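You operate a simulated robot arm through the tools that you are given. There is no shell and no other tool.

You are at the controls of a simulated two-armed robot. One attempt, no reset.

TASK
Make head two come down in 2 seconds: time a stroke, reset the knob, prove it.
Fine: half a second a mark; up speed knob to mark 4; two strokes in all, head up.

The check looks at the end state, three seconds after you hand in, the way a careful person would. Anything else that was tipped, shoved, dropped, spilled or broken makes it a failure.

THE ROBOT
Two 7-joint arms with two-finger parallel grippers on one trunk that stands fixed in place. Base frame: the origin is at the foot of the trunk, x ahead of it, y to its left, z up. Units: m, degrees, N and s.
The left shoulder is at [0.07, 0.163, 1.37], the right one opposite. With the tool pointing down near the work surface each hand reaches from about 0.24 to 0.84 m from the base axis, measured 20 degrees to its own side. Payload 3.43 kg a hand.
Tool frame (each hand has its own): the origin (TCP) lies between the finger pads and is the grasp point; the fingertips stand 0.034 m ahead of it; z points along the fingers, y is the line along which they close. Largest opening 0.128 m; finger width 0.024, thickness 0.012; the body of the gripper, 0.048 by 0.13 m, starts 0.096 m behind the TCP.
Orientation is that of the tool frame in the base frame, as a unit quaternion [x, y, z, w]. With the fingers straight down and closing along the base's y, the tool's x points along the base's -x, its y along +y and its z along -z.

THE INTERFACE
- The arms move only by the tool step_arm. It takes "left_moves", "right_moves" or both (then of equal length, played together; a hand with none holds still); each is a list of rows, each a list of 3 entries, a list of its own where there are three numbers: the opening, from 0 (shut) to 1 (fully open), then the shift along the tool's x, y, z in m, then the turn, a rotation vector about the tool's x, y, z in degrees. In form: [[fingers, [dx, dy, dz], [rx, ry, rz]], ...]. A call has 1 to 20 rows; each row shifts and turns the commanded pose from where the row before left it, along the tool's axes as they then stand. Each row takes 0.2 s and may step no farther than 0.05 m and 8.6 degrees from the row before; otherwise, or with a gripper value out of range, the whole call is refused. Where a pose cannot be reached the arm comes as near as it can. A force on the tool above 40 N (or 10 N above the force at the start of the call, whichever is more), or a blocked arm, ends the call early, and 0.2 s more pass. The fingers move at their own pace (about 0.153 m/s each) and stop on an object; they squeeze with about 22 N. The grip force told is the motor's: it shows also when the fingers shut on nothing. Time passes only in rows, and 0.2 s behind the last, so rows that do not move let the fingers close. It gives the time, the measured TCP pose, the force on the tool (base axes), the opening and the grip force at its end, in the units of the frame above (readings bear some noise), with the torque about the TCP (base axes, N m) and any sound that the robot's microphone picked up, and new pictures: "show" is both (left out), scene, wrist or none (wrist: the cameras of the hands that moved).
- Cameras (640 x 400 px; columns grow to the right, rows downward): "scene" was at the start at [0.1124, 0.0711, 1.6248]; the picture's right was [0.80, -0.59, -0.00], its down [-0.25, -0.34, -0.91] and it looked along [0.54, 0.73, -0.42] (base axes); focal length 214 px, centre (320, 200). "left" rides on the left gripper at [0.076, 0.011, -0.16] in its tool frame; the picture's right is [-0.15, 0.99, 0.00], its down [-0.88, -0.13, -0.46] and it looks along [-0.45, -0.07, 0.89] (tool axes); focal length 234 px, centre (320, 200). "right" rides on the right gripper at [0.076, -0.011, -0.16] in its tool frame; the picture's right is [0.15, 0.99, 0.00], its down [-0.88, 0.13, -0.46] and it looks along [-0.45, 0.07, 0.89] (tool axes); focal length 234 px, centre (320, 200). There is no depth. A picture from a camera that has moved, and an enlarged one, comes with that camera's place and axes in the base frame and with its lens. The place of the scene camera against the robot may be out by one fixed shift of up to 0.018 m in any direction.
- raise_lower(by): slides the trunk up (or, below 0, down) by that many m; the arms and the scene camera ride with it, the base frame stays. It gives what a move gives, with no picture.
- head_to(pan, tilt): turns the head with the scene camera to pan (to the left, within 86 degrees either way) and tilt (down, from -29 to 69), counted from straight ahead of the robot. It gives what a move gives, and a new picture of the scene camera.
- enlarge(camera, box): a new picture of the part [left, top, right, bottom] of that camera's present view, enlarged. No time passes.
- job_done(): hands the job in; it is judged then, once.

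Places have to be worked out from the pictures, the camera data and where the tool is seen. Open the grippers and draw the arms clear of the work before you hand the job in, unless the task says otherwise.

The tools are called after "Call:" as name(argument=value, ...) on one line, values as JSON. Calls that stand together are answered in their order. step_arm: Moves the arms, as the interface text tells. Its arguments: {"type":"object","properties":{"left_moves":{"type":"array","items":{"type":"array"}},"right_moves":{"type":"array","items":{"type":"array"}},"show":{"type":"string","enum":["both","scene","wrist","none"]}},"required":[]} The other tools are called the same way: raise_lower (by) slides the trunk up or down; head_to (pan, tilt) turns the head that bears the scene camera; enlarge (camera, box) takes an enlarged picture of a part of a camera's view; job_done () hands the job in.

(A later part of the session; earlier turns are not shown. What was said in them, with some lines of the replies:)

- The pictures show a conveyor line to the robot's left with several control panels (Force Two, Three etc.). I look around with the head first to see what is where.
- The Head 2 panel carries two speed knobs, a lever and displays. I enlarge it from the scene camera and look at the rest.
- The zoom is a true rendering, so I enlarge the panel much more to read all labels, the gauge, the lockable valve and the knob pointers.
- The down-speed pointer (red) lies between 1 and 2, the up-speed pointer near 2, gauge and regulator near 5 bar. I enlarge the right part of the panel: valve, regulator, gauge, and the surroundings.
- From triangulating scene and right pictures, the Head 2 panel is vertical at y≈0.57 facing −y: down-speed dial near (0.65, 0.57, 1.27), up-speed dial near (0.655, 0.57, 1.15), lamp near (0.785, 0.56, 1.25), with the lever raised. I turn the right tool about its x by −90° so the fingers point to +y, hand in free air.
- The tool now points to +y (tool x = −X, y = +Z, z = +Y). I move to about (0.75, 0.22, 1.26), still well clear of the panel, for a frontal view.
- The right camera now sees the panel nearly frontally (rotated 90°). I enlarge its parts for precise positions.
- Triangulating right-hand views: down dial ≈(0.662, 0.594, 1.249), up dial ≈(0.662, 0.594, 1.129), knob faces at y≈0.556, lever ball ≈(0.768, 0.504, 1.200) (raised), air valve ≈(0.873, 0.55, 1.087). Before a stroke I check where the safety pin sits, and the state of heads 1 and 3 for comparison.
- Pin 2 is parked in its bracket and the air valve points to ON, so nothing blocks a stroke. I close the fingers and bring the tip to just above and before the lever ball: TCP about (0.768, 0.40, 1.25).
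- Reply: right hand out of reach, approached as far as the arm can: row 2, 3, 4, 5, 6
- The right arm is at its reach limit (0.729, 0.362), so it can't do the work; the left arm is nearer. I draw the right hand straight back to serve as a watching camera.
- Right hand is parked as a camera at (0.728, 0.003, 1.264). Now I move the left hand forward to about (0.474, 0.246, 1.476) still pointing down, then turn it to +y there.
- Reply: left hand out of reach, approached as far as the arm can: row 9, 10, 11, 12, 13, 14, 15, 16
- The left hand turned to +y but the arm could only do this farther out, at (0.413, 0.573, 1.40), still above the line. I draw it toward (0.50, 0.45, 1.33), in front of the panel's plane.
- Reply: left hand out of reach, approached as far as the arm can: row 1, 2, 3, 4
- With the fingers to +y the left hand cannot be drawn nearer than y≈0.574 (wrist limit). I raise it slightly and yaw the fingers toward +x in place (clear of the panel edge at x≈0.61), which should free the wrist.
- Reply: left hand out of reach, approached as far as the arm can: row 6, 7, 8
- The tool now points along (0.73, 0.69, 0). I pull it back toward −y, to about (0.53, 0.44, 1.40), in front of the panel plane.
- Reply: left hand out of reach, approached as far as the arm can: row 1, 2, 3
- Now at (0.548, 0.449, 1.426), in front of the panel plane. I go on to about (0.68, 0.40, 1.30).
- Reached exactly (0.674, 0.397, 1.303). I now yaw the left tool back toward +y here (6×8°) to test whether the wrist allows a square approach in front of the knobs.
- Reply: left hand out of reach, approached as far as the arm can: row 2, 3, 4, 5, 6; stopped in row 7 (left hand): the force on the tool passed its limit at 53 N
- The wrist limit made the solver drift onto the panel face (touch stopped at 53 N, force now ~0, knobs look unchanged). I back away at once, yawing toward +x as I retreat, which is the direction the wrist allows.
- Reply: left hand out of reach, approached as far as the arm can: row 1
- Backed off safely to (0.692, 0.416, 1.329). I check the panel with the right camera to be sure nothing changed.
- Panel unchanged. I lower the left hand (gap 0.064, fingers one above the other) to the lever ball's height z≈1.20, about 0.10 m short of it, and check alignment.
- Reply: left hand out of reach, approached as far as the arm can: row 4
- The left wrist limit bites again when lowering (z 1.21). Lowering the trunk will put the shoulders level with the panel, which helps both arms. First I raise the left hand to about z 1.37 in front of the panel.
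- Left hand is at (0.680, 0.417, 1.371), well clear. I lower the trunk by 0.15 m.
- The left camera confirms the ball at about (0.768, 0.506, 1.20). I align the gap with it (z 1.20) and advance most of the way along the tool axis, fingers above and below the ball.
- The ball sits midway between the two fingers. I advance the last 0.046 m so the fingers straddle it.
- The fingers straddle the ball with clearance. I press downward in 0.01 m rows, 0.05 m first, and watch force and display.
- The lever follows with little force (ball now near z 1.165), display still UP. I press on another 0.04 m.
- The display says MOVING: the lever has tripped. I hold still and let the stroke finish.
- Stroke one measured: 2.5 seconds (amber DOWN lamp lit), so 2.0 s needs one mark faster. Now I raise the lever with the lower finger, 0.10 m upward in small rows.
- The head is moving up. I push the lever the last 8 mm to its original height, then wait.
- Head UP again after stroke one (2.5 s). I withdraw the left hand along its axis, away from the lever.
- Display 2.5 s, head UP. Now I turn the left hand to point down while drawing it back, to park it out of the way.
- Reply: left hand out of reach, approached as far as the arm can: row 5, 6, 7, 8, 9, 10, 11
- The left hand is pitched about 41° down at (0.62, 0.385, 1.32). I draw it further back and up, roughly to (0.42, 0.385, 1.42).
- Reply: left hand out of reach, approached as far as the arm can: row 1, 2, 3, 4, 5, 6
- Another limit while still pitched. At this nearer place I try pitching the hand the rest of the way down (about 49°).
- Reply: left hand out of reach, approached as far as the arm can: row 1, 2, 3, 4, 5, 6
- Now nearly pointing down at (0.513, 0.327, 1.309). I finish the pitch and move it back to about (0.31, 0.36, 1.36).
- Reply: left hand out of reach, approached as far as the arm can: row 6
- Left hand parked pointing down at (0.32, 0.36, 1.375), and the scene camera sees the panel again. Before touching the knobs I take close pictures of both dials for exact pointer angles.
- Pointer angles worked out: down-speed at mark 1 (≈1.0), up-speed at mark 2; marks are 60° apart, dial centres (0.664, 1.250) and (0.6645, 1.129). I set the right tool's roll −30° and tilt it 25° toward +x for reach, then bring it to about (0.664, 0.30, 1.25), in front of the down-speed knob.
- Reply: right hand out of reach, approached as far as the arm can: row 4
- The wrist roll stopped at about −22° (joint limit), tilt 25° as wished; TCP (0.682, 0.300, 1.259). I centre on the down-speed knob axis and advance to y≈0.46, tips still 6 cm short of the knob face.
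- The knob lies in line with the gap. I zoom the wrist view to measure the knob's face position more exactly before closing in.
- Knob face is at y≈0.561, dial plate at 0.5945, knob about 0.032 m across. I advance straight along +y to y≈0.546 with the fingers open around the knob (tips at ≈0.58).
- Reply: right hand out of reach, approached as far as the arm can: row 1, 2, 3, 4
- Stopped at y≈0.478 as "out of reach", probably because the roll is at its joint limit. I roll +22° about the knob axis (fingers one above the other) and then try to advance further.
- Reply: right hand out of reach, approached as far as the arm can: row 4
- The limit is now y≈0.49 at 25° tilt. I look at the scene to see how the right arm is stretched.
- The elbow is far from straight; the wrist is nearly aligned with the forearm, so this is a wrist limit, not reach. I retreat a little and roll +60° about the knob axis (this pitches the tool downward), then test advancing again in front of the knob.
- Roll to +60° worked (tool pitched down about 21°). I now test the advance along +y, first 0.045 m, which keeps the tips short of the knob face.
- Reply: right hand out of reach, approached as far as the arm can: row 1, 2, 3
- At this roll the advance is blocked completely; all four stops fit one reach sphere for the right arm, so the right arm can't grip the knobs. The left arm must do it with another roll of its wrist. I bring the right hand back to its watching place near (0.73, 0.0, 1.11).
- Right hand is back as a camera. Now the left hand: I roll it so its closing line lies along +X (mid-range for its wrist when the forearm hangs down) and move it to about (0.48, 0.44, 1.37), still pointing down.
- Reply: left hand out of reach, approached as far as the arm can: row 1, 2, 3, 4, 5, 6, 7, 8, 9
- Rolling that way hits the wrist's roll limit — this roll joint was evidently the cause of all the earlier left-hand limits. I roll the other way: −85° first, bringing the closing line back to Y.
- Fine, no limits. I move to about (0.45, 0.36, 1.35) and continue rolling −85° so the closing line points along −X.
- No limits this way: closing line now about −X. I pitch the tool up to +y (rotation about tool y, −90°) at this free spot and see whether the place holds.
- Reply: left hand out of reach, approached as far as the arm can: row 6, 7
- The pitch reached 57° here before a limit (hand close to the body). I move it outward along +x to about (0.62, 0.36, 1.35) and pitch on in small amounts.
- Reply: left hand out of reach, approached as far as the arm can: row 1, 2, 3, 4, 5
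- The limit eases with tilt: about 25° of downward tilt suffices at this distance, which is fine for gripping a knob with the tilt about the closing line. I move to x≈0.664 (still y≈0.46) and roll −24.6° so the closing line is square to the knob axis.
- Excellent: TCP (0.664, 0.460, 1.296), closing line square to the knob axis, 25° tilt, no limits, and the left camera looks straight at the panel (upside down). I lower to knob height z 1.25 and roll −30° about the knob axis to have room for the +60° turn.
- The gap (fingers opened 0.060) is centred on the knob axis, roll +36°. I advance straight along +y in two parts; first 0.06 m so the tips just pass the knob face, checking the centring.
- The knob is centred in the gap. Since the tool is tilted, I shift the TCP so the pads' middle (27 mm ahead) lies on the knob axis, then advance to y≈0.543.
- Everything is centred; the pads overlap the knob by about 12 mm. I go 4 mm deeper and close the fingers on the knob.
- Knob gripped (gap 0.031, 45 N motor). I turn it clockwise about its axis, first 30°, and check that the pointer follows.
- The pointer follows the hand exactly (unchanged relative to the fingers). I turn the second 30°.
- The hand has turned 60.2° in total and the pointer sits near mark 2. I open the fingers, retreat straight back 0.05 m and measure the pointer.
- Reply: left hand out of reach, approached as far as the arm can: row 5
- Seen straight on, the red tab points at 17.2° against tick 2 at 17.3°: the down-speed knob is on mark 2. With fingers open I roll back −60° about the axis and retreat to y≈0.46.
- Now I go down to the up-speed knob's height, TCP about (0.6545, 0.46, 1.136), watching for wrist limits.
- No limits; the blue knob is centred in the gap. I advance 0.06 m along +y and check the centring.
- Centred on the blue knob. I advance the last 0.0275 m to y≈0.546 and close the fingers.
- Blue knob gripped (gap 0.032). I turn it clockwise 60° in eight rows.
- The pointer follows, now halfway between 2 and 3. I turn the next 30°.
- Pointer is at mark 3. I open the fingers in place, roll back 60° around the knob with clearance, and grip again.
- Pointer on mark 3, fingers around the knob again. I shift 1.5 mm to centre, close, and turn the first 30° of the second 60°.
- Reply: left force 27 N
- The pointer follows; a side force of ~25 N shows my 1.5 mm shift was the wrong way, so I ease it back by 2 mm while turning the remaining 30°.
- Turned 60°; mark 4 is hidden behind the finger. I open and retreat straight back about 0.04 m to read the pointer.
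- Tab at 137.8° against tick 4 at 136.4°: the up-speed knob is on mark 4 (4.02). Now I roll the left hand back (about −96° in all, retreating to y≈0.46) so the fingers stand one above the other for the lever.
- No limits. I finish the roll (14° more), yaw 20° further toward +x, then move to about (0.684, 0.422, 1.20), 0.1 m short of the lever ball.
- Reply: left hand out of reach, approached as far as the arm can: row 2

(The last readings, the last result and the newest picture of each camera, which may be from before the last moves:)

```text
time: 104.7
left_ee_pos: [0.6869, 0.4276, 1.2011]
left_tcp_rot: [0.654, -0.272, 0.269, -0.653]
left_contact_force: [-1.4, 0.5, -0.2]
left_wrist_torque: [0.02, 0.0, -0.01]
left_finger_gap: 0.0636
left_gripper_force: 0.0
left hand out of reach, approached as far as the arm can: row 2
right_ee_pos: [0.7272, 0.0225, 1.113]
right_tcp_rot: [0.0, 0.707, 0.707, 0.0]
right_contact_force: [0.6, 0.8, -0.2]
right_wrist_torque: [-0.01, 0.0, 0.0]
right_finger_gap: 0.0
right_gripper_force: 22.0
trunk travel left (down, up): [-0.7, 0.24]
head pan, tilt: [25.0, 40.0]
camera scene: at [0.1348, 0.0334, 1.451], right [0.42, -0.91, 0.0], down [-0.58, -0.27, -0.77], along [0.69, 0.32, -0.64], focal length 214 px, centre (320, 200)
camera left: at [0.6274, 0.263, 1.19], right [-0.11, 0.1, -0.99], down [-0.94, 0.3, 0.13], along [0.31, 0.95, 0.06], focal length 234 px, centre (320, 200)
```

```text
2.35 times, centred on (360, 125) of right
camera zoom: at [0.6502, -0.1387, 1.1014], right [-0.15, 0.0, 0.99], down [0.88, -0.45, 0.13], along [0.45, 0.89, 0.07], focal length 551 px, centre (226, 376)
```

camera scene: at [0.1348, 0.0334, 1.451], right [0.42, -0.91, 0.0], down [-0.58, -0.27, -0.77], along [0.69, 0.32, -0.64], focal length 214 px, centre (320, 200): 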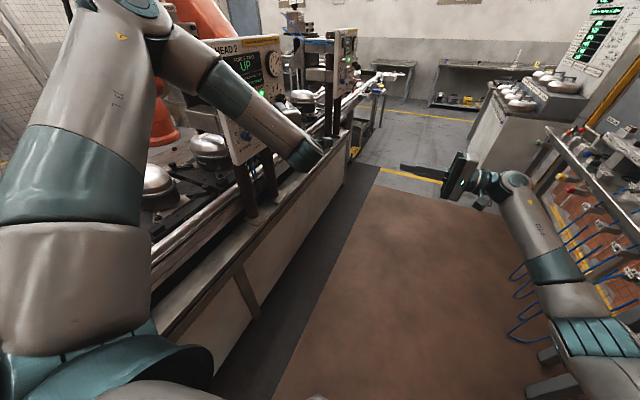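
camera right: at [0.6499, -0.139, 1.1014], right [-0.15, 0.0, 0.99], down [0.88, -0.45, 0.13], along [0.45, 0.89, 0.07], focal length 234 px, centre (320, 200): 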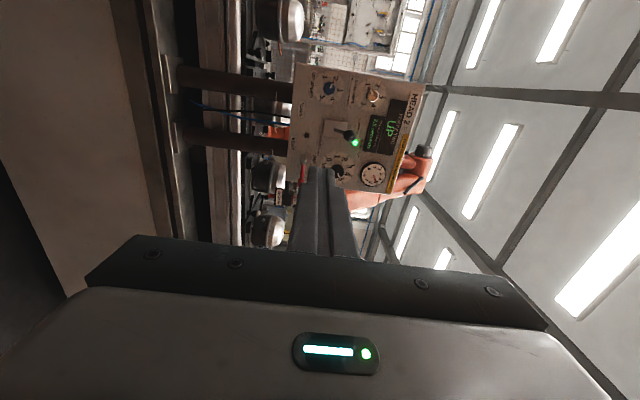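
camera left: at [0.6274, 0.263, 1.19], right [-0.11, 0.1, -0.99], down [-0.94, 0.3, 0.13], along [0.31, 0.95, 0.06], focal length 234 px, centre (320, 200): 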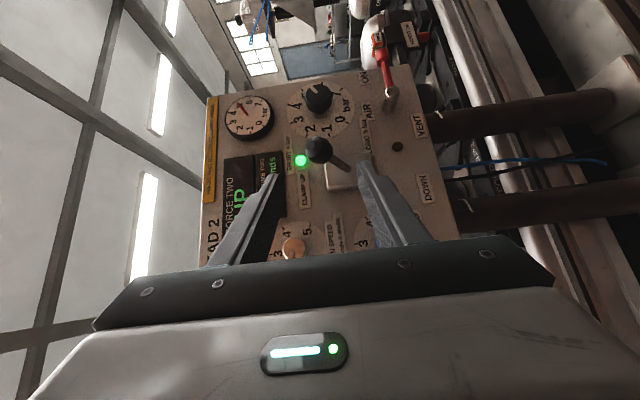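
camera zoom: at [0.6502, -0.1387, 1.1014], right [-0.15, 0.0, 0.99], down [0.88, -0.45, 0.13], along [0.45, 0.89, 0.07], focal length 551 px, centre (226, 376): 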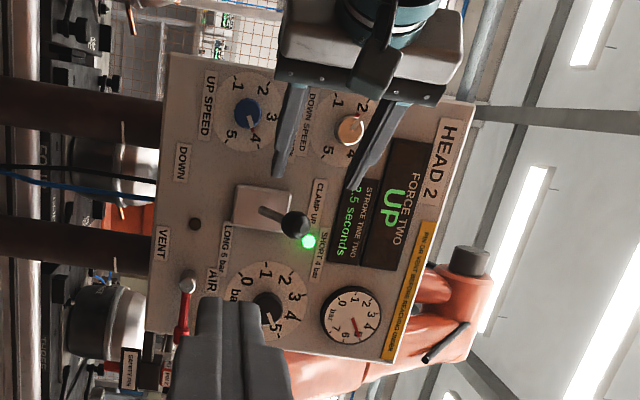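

The ball is between the fingers in line; tool z = (0.71, 0.71, 0). I advance 0.095 m so the fingers straddle the ball.

Call:
step_arm(left_moves=[[0.5, [0.0013, 0.0005, 0.02], [0, 0, 0]], [0.5, [0.0013, 0.0005, 0.02], [0, 0, 0]], [0.5, [0, 0, 0.02], [0, 0, 0]], [0.5, [0, 0, 0.0175], [0, 0, 0]], [0.5, [0, 0, 0.0175], [0, 0, 0]], [0.5, [0, 0, 0], [0, 0, 0]]], show="wrist")

Call:
enlarge(camera="right", box=[280, 60, 420, 170])

```text
time: 106.1
left_ee_pos: [0.754, 0.4917, 1.2002]
left_tcp_rot: [0.654, -0.272, 0.269, -0.653]
left_contact_force: [0.2, 0.0, 0.2]
left_wrist_torque: [0.02, -0.01, 0.0]
left_finger_gap: 0.0641
left_gripper_force: 0.0
right_ee_pos: [0.7264, 0.0209, 1.1136]
right_tcp_rot: [-0.001, 0.706, 0.708, 0.0]
right_contact_force: [-0.2, 0.0, -0.4]
right_wrist_torque: [-0.01, 0.02, -0.02]
right_finger_gap: 0.0002
right_gripper_force: 21.5
trunk travel left (down, up): [-0.7, 0.24]
head pan, tilt: [25.0, 40.0]
camera left: at [0.6958, 0.3285, 1.1895], right [-0.11, 0.1, -0.99], down [-0.94, 0.3, 0.13], along [0.31, 0.95, 0.06], focal length 234 px, centre (320, 200)
```

left: 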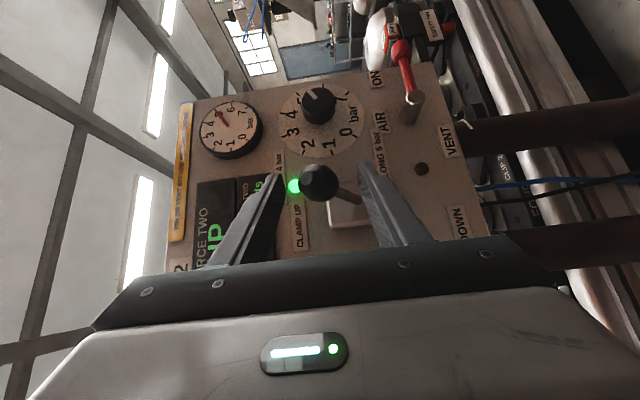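

```text
3.64 times, centred on (350, 115) of right
camera zoom: at [0.65, -0.1395, 1.1014], right [-0.15, 0.0, 0.99], down [0.88, -0.45, 0.13], along [0.45, 0.89, 0.07], focal length 852 px, centre (211, 509)
```

zoom: 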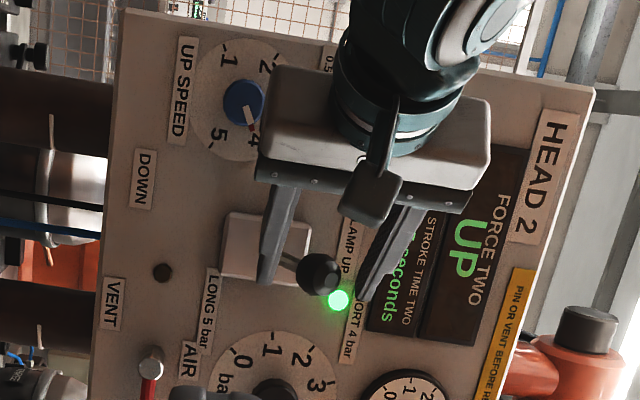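

The ball is straddled again. Second stroke: I press down 0.09 m and then hold still.

Call:
step_arm(left_moves=[[0.5, [0, 0.01, 0], [0, 0, 0]], [0.5, [0, 0.01, 0], [0, 0, 0]], [0.5, [0, 0.01, 0], [0, 0, 0]], [0.5, [0, 0.01, 0], [0, 0, 0]], [0.5, [0, 0.01, 0], [0, 0, 0]], [0.5, [0, 0.01, 0], [0, 0, 0]], [0.5, [0, 0.01, 0], [0, 0, 0]], [0.5, [0, 0.01, 0], [0, 0, 0]], [0.5, [0, 0.01, 0], [0, 0, 0]], [0.5, [0, 0, 0], [0, 0, 0]]], show="none")

Call:
enlarge(camera="right", box=[280, 60, 440, 190])

```text
time: 108.3
left_ee_pos: [0.7568, 0.4918, 1.1103]
left_tcp_rot: [0.654, -0.271, 0.27, -0.653]
left_contact_force: [0.1, 1.3, 1.7]
left_wrist_torque: [-0.02, -0.05, 0.02]
left_finger_gap: 0.065
left_gripper_force: 0.7
right_ee_pos: [0.7257, 0.021, 1.1135]
right_tcp_rot: [-0.001, 0.707, 0.708, 0.001]
right_contact_force: [0.4, -0.7, -0.3]
right_wrist_torque: [0.0, 0.02, 0.01]
right_finger_gap: 0.0001
right_gripper_force: 22.0
trunk travel left (down, up): [-0.7, 0.24]
head pan, tilt: [25.0, 40.0]
```

```text
3.08 times, centred on (360, 125) of right
camera zoom: at [0.65, -0.1393, 1.1015], right [-0.15, 0.0, 0.99], down [0.88, -0.45, 0.13], along [0.45, 0.89, 0.07], focal length 720 px, centre (197, 431)
```

zoom: 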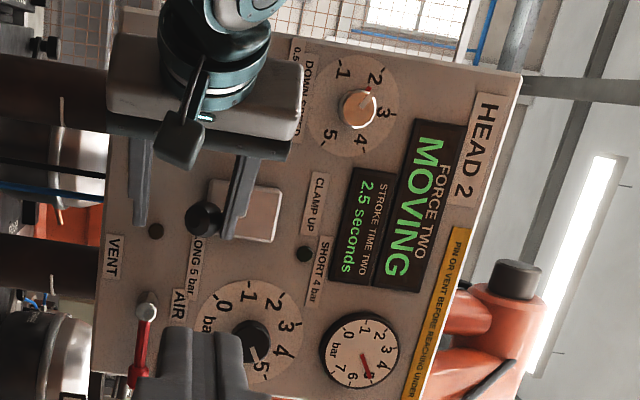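

The head is MOVING. I hold until the stroke is complete and read the time.

Call:
step_arm(left_moves=[[0.5, [0, 0, 0], [0, 0, 0]], [0.5, [0, 0, 0], [0, 0, 0]], [0.5, [0, 0, 0], [0, 0, 0]], [0.5, [0, 0, 0], [0, 0, 0]], [0.5, [0, 0, 0], [0, 0, 0]], [0.5, [0, 0, 0], [0, 0, 0]], [0.5, [0, 0, 0], [0, 0, 0]], [0.5, [0, 0, 0], [0, 0, 0]], [0.5, [0, 0, 0], [0, 0, 0]], [0.5, [0, 0, 0], [0, 0, 0]], [0.5, [0, 0, 0], [0, 0, 0]], [0.5, [0, 0, 0], [0, 0, 0]], [0.5, [0, 0, 0], [0, 0, 0]], [0.5, [0, 0, 0], [0, 0, 0]]], show="none")

Call:
enlarge(camera="right", box=[280, 60, 440, 190])

```text
time: 111.3
left_ee_pos: [0.7548, 0.492, 1.1096]
left_tcp_rot: [0.654, -0.271, 0.269, -0.653]
left_contact_force: [-0.4, 0.2, 2.4]
left_wrist_torque: [0.0, -0.03, 0.0]
left_finger_gap: 0.0646
left_gripper_force: 0.8
right_ee_pos: [0.7257, 0.0208, 1.1127]
right_tcp_rot: [-0.002, 0.707, 0.708, -0.001]
right_contact_force: [0.3, 0.7, 1.2]
right_wrist_torque: [0.01, 0.0, 0.0]
right_finger_gap: 0.0001
right_gripper_force: 21.8
trunk travel left (down, up): [-0.7, 0.24]
head pan, tilt: [25.0, 40.0]
```

```text
3.08 times, centred on (360, 125) of right
camera zoom: at [0.65, -0.1394, 1.1014], right [-0.15, 0.0, 0.99], down [0.88, -0.45, 0.13], along [0.45, 0.89, 0.07], focal length 720 px, centre (197, 431)
```

zoom: 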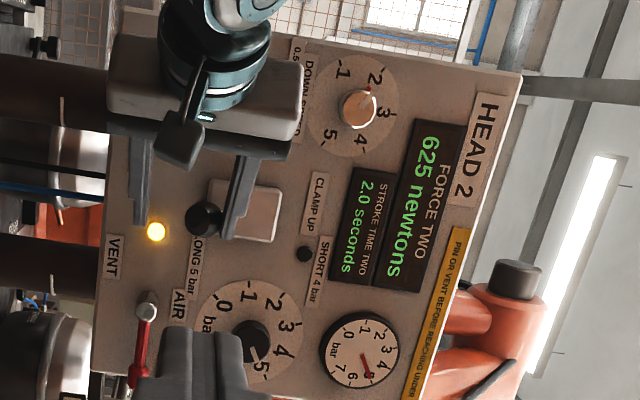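

Stroke two: 2.0 seconds, proven. Now I raise the lever to bring the head up: 0.10 m, then the last 9 mm, then ease off and wait.

Call:
step_arm(left_moves=[[0.5, [0, -0.01, 0], [0, 0, 0]], [0.5, [0, -0.01, 0], [0, 0, 0]], [0.5, [0, -0.01, 0], [0, 0, 0]], [0.5, [0, -0.01, 0], [0, 0, 0]], [0.5, [0, -0.01, 0], [0, 0, 0]], [0.5, [0, -0.01, 0], [0, 0, 0]], [0.5, [0, -0.01, 0], [0, 0, 0]], [0.5, [0, -0.01, 0], [0, 0, 0]], [0.5, [0, -0.01, 0], [0, 0, 0]], [0.5, [0, -0.01, 0], [0, 0, 0]], [0.5, [0, -0.005, 0], [0, 0, 0]], [0.5, [0, -0.004, 0], [0, 0, 0]], [0.5, [0, 0, 0], [0, 0, 0]], [0.5, [0, 0.006, 0], [0, 0, 0]], [0.5, [0, 0.006, 0], [0, 0, 0]], [0.5, [0, 0, 0], [0, 0, 0]], [0.5, [0, 0, 0], [0, 0, 0]], [0.5, [0, 0, 0], [0, 0, 0]]], show="wrist")

Call:
enlarge(camera="right", box=[280, 60, 440, 190])

```text
time: 115.1
left_ee_pos: [0.756, 0.4929, 1.2066]
left_tcp_rot: [0.654, -0.271, 0.269, -0.653]
left_contact_force: [-0.1, 0.8, -0.5]
left_wrist_torque: [0.02, -0.02, 0.01]
left_finger_gap: 0.0641
left_gripper_force: 0.0
right_ee_pos: [0.7272, 0.0222, 1.1124]
right_tcp_rot: [-0.001, 0.706, 0.708, 0.0]
right_contact_force: [-0.4, 0.5, -1.4]
right_wrist_torque: [-0.04, 0.02, -0.01]
right_finger_gap: 0.0001
right_gripper_force: 22.0
trunk travel left (down, up): [-0.7, 0.24]
head pan, tilt: [25.0, 40.0]
camera left: at [0.6967, 0.3288, 1.196], right [-0.11, 0.1, -0.99], down [-0.94, 0.3, 0.13], along [0.31, 0.95, 0.06], focal length 234 px, centre (320, 200)
```

left: 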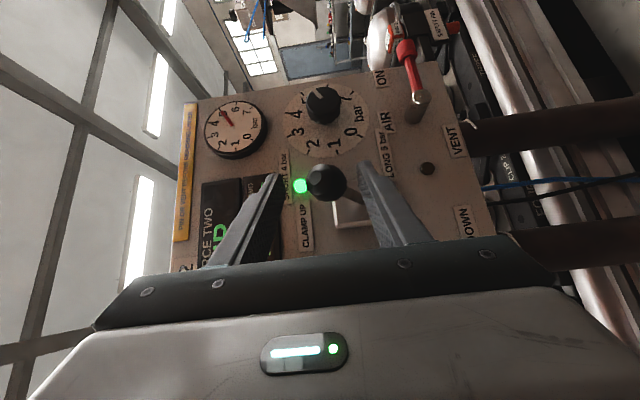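

```text
3.08 times, centred on (360, 125) of right
camera zoom: at [0.6502, -0.1393, 1.1013], right [-0.15, 0.0, 0.99], down [0.88, -0.45, 0.13], along [0.45, 0.89, 0.07], focal length 720 px, centre (197, 431)
```

zoom: 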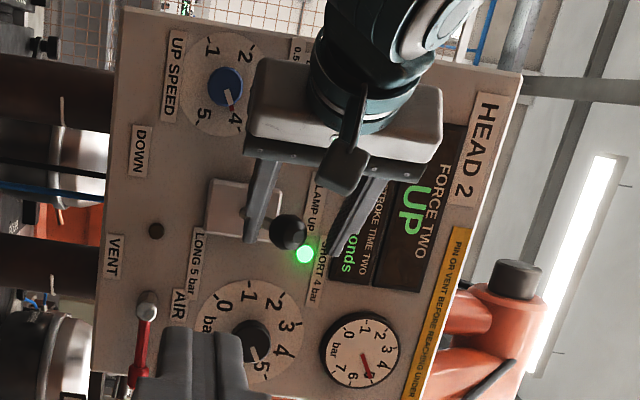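

Head UP, green lamp on. I withdraw the left hand along its axis from the lever and open it wide once clear.

Call:
step_arm(left_moves=[[0.5, [0, 0, -0.02], [0, 0, 0]], [0.5, [0, 0, -0.025], [0, 0, 0]], [0.5, [0, 0, -0.025], [0, 0, 0]], [0.5, [0, 0, -0.025], [0, 0, 0]], [0.5, [0.01, -0.02, -0.01], [0, 0, 0]], [0.5, [0.01, -0.03, -0.01], [0, 0, 0]], [0.5, [0.01, -0.03, 0], [0, 0, 0]], [0.5, [0, 0, 0], [0, 0, 0]]], show="both")

Call:
enlarge(camera="right", box=[280, 40, 440, 190])

```text
time: 116.9
left_ee_pos: [0.6967, 0.3905, 1.2879]
left_tcp_rot: [0.654, -0.272, 0.27, -0.653]
left_contact_force: [0.2, 0.0, 1.0]
left_wrist_torque: [-0.02, 0.01, 0.02]
left_finger_gap: 0.0641
left_gripper_force: 0.0
right_ee_pos: [0.7256, 0.0217, 1.1126]
right_tcp_rot: [-0.002, 0.707, 0.708, 0.0]
right_contact_force: [-0.4, 0.1, 0.1]
right_wrist_torque: [-0.01, 0.0, 0.02]
right_finger_gap: 0.0
right_gripper_force: 22.6
trunk travel left (down, up): [-0.7, 0.24]
head pan, tilt: [25.0, 40.0]
camera scene: at [0.1351, 0.033, 1.451], right [0.42, -0.91, 0.0], down [-0.58, -0.27, -0.77], along [0.69, 0.32, -0.64], focal length 214 px, centre (320, 200)
camera left: at [0.6365, 0.2267, 1.2769], right [-0.11, 0.1, -0.99], down [-0.94, 0.3, 0.13], along [0.31, 0.95, 0.06], focal length 234 px, centre (320, 200)
```

scene: 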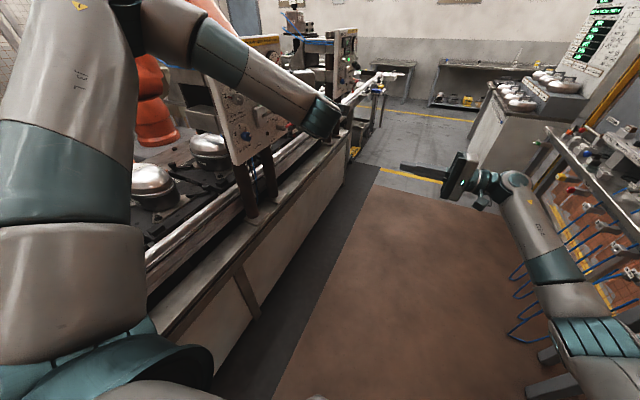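
left: 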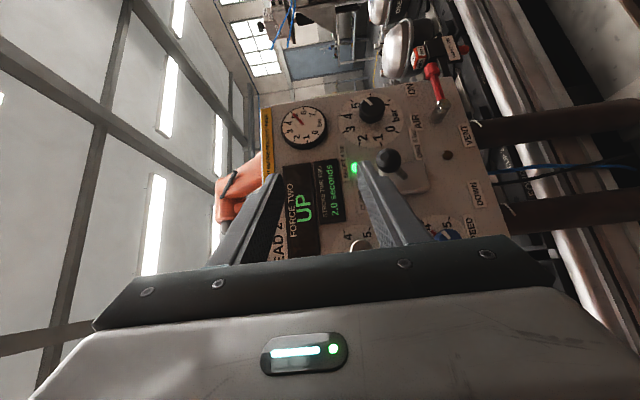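

```text
2.67 times, centred on (360, 115) of right
camera zoom: at [0.6505, -0.1391, 1.1011], right [-0.15, 0.0, 0.99], down [0.88, -0.45, 0.13], along [0.45, 0.89, 0.07], focal length 624 px, centre (213, 427)
```

zoom: 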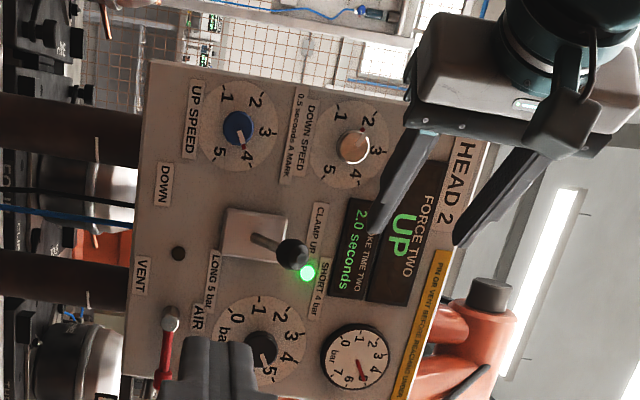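

All good: UP, 2.0 seconds, knobs on 2 and 4. I draw the left hand further back, pitching it down, and open both grippers.

Call:
step_arm(left_moves=[[0.5, [0, -0.01, -0.015], [-8, 0, 0]], [0.5, [0, -0.01, -0.015], [-8, 0, 0]], [0.5, [0, -0.01, -0.015], [-8, 0, 0]], [0.5, [0, 0, -0.015], [-8, 0, 0]], [0.5, [0, 0, -0.015], [-8, 0, 0]], [0.5, [0, 0, 0], [0, 0, 0]]], right_moves=[[0, [0, 0, -0.02], [0, 0, 0]], [0.3, [0, 0, -0.02], [0, 0, 0]], [0.6, [0, 0, -0.02], [0, 0, 0]], [1, [0, 0, -0.02], [0, 0, 0]], [1, [0, 0, 0], [0, 0, 0]], [1, [0, 0, 0], [0, 0, 0]]], show="both")

```text
time: 118.3
left_ee_pos: [0.6489, 0.3419, 1.3363]
left_tcp_rot: [0.838, -0.348, 0.16, -0.389]
left_contact_force: [0.4, -0.3, 0.8]
left_wrist_torque: [-0.03, -0.03, 0.04]
left_finger_gap: 0.0639
left_gripper_force: 0.1
right_ee_pos: [0.7269, -0.0596, 1.1125]
right_tcp_rot: [-0.001, 0.706, 0.708, 0.0]
right_contact_force: [0.2, -0.6, -0.1]
right_wrist_torque: [-0.01, 0.02, 0.02]
right_finger_gap: 0.1281
right_gripper_force: 0.1
trunk travel left (down, up): [-0.7, 0.24]
head pan, tilt: [25.0, 40.0]
camera scene: at [0.1349, 0.0327, 1.451], right [0.42, -0.91, 0.0], down [-0.58, -0.27, -0.77], along [0.69, 0.32, -0.64], focal length 214 px, centre (320, 200)
camera right: at [0.6503, -0.2196, 1.1011], right [-0.15, 0.0, 0.99], down [0.88, -0.45, 0.13], along [0.45, 0.89, 0.07], focal length 234 px, centre (320, 200)
camera left: at [0.6119, 0.2007, 1.4321], right [-0.56, -0.35, -0.75], down [-0.81, 0.44, 0.4], along [0.19, 0.83, -0.52], focal length 234 px, centre (320, 200)
```

scene: 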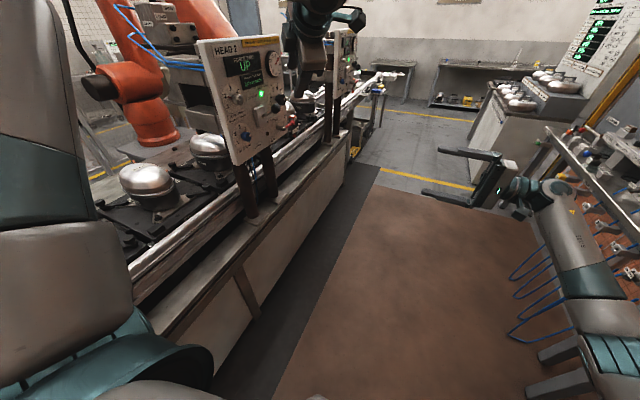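
right: 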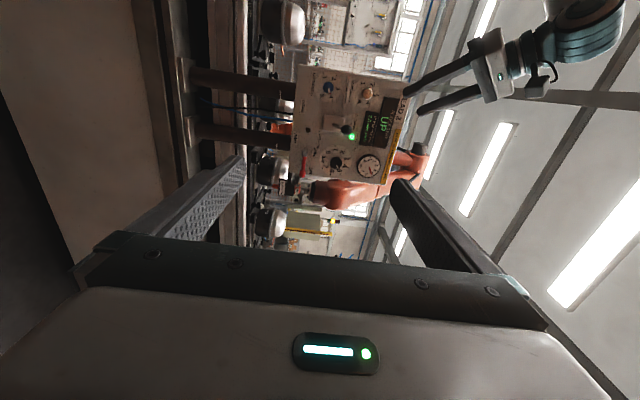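
left: 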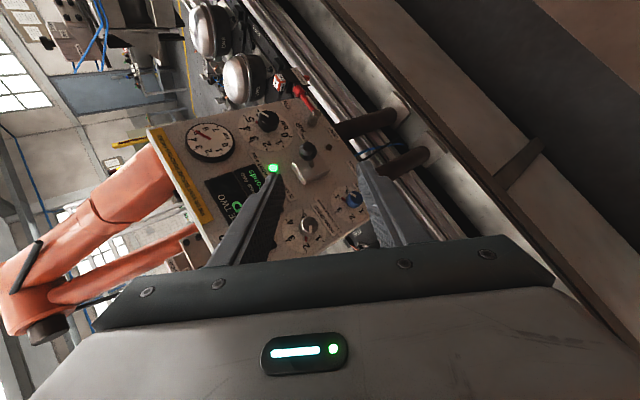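

Both hands are moving clear without limits. I draw the left hand back another 0.15 m and open it fully.

Call:
step_arm(left_moves=[[0.5, [-0.023, 0.008, -0.0326], [0, 0, 0]], [0.5, [-0.023, 0.008, -0.0326], [0, 0, 0]], [0.7, [-0.023, 0.008, -0.0326], [0, 0, 0]], [1, [-0.023, 0.008, -0.0326], [0, 0, 0]], [1, [0, 0, 0], [0, 0, 0]], [1, [0, 0, 0], [0, 0, 0]]], show="both")

Call:
enlarge(camera="right", box=[280, 50, 430, 190])

Call:
enlarge(camera="scene", box=[190, 30, 310, 160])

```text
time: 119.7
left_ee_pos: [0.4997, 0.3228, 1.3974]
left_tcp_rot: [0.838, -0.347, 0.161, -0.389]
left_contact_force: [-1.1, -0.4, -0.2]
left_wrist_torque: [-0.01, 0.02, -0.01]
left_finger_gap: 0.1281
left_gripper_force: 0.0
right_ee_pos: [0.7257, -0.058, 1.113]
right_tcp_rot: [-0.001, 0.706, 0.708, 0.0]
right_contact_force: [0.0, -0.7, -0.8]
right_wrist_torque: [0.0, 0.0, 0.01]
right_finger_gap: 0.1281
right_gripper_force: 0.1
trunk travel left (down, up): [-0.7, 0.24]
head pan, tilt: [25.0, 40.0]
camera scene: at [0.1347, 0.0327, 1.451], right [0.42, -0.91, 0.0], down [-0.58, -0.27, -0.77], along [0.69, 0.32, -0.64], focal length 214 px, centre (320, 200)
camera left: at [0.4617, 0.1799, 1.4913], right [-0.56, -0.35, -0.76], down [-0.81, 0.44, 0.4], along [0.19, 0.83, -0.52], focal length 234 px, centre (320, 200)
```

scene: 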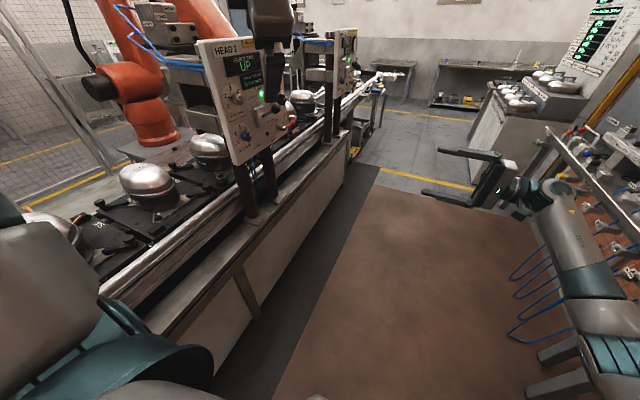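
left: 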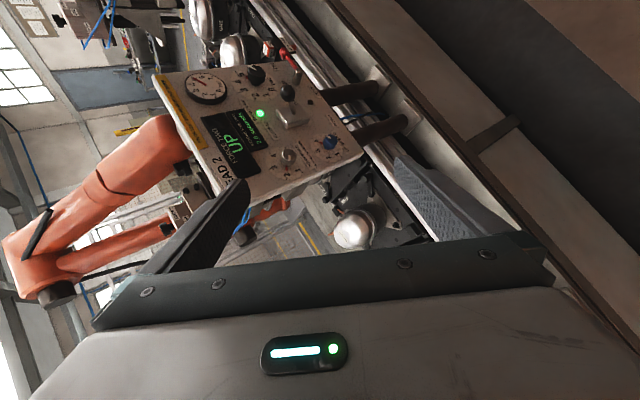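

```text
2.86 times, centred on (355, 120) of right
camera zoom: at [0.6502, -0.2194, 1.1013], right [-0.15, 0.0, 0.99], down [0.88, -0.45, 0.13], along [0.45, 0.89, 0.07], focal length 669 px, centre (220, 429)
```

zoom: 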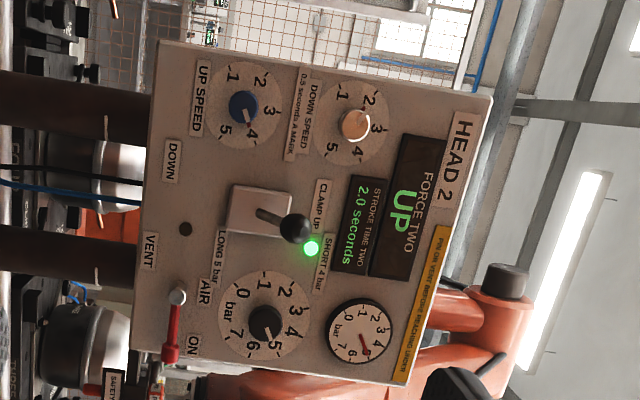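

```text
3.08 times, centred on (250, 95) of scene
camera zoom: at [0.1347, 0.0327, 1.451], right [0.42, -0.91, 0.0], down [-0.58, -0.27, -0.77], along [0.69, 0.32, -0.64], focal length 660 px, centre (535, 523)
```

zoom: 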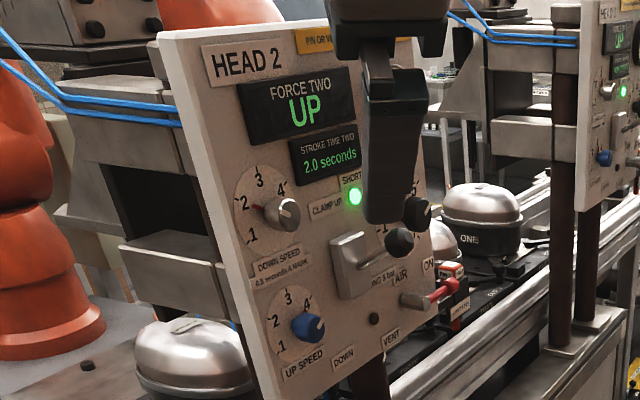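

Everything is clear and the panel shows UP, 2.0 seconds. One last close look at both dials.

Call:
enlarge(camera="right", box=[300, 55, 380, 115])

Call:
enlarge(camera="left", box=[250, 110, 360, 190])

```text
6.67 times, centred on (340, 85) of right
camera zoom: at [0.6502, -0.2194, 1.1013], right [-0.15, 0.0, 0.99], down [0.88, -0.45, 0.13], along [0.45, 0.89, 0.07], focal length 1561 px, centre (187, 967)
```

zoom: 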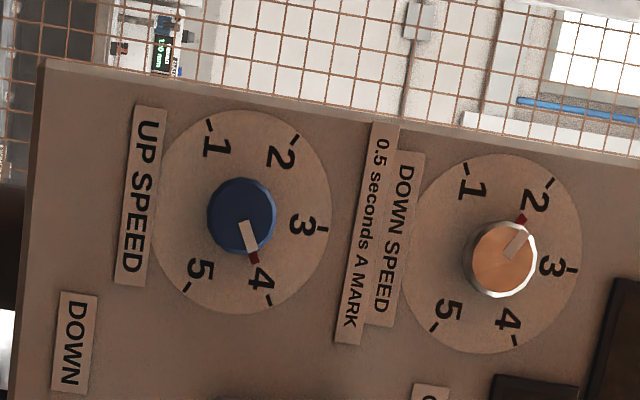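

```text
5.00 times, centred on (305, 150) of left
camera zoom: at [0.4617, 0.1799, 1.4913], right [-0.56, -0.35, -0.76], down [-0.81, 0.44, 0.4], along [0.19, 0.83, -0.52], focal length 1171 px, centre (395, 450)
```

zoom: 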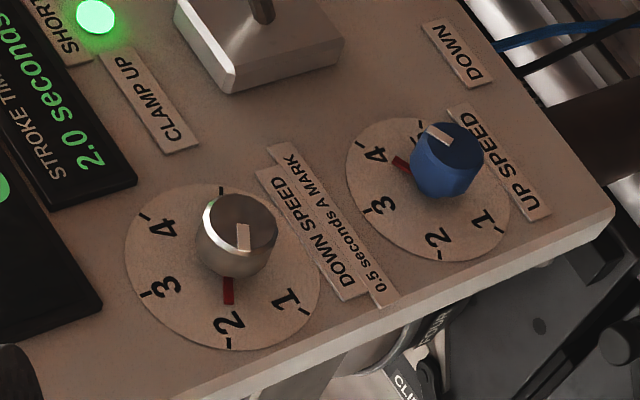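

Down-speed knob is on 2 and up-speed on 4. Stroke time reads 2.0 seconds after two strokes, the head is UP with the lever raised, and both hands are open and clear. I hand in the job.

Call:
job_done()

```text
The job is handed in.
```

Head two now comes down in 2.0 seconds, and the job is handed in.

- **First stroke:** it read 2.5 seconds with the down speed knob on mark 1.
- **Adjustment:** at half a second a mark, I turned the down speed knob up one mark, to 2.
- **Up speed knob:** I turned it from mark 2 to mark 4.
- **Proving stroke:** it read 2.0 seconds.

That was two strokes in all. The head is up with the lever raised, and both hands are open and clear of the panel.

Early on, the left fingers pressed the face of the head 2 panel. The move stopped itself at 53 N. The panel and its settings looked unchanged afterward, and both strokes ran normally.
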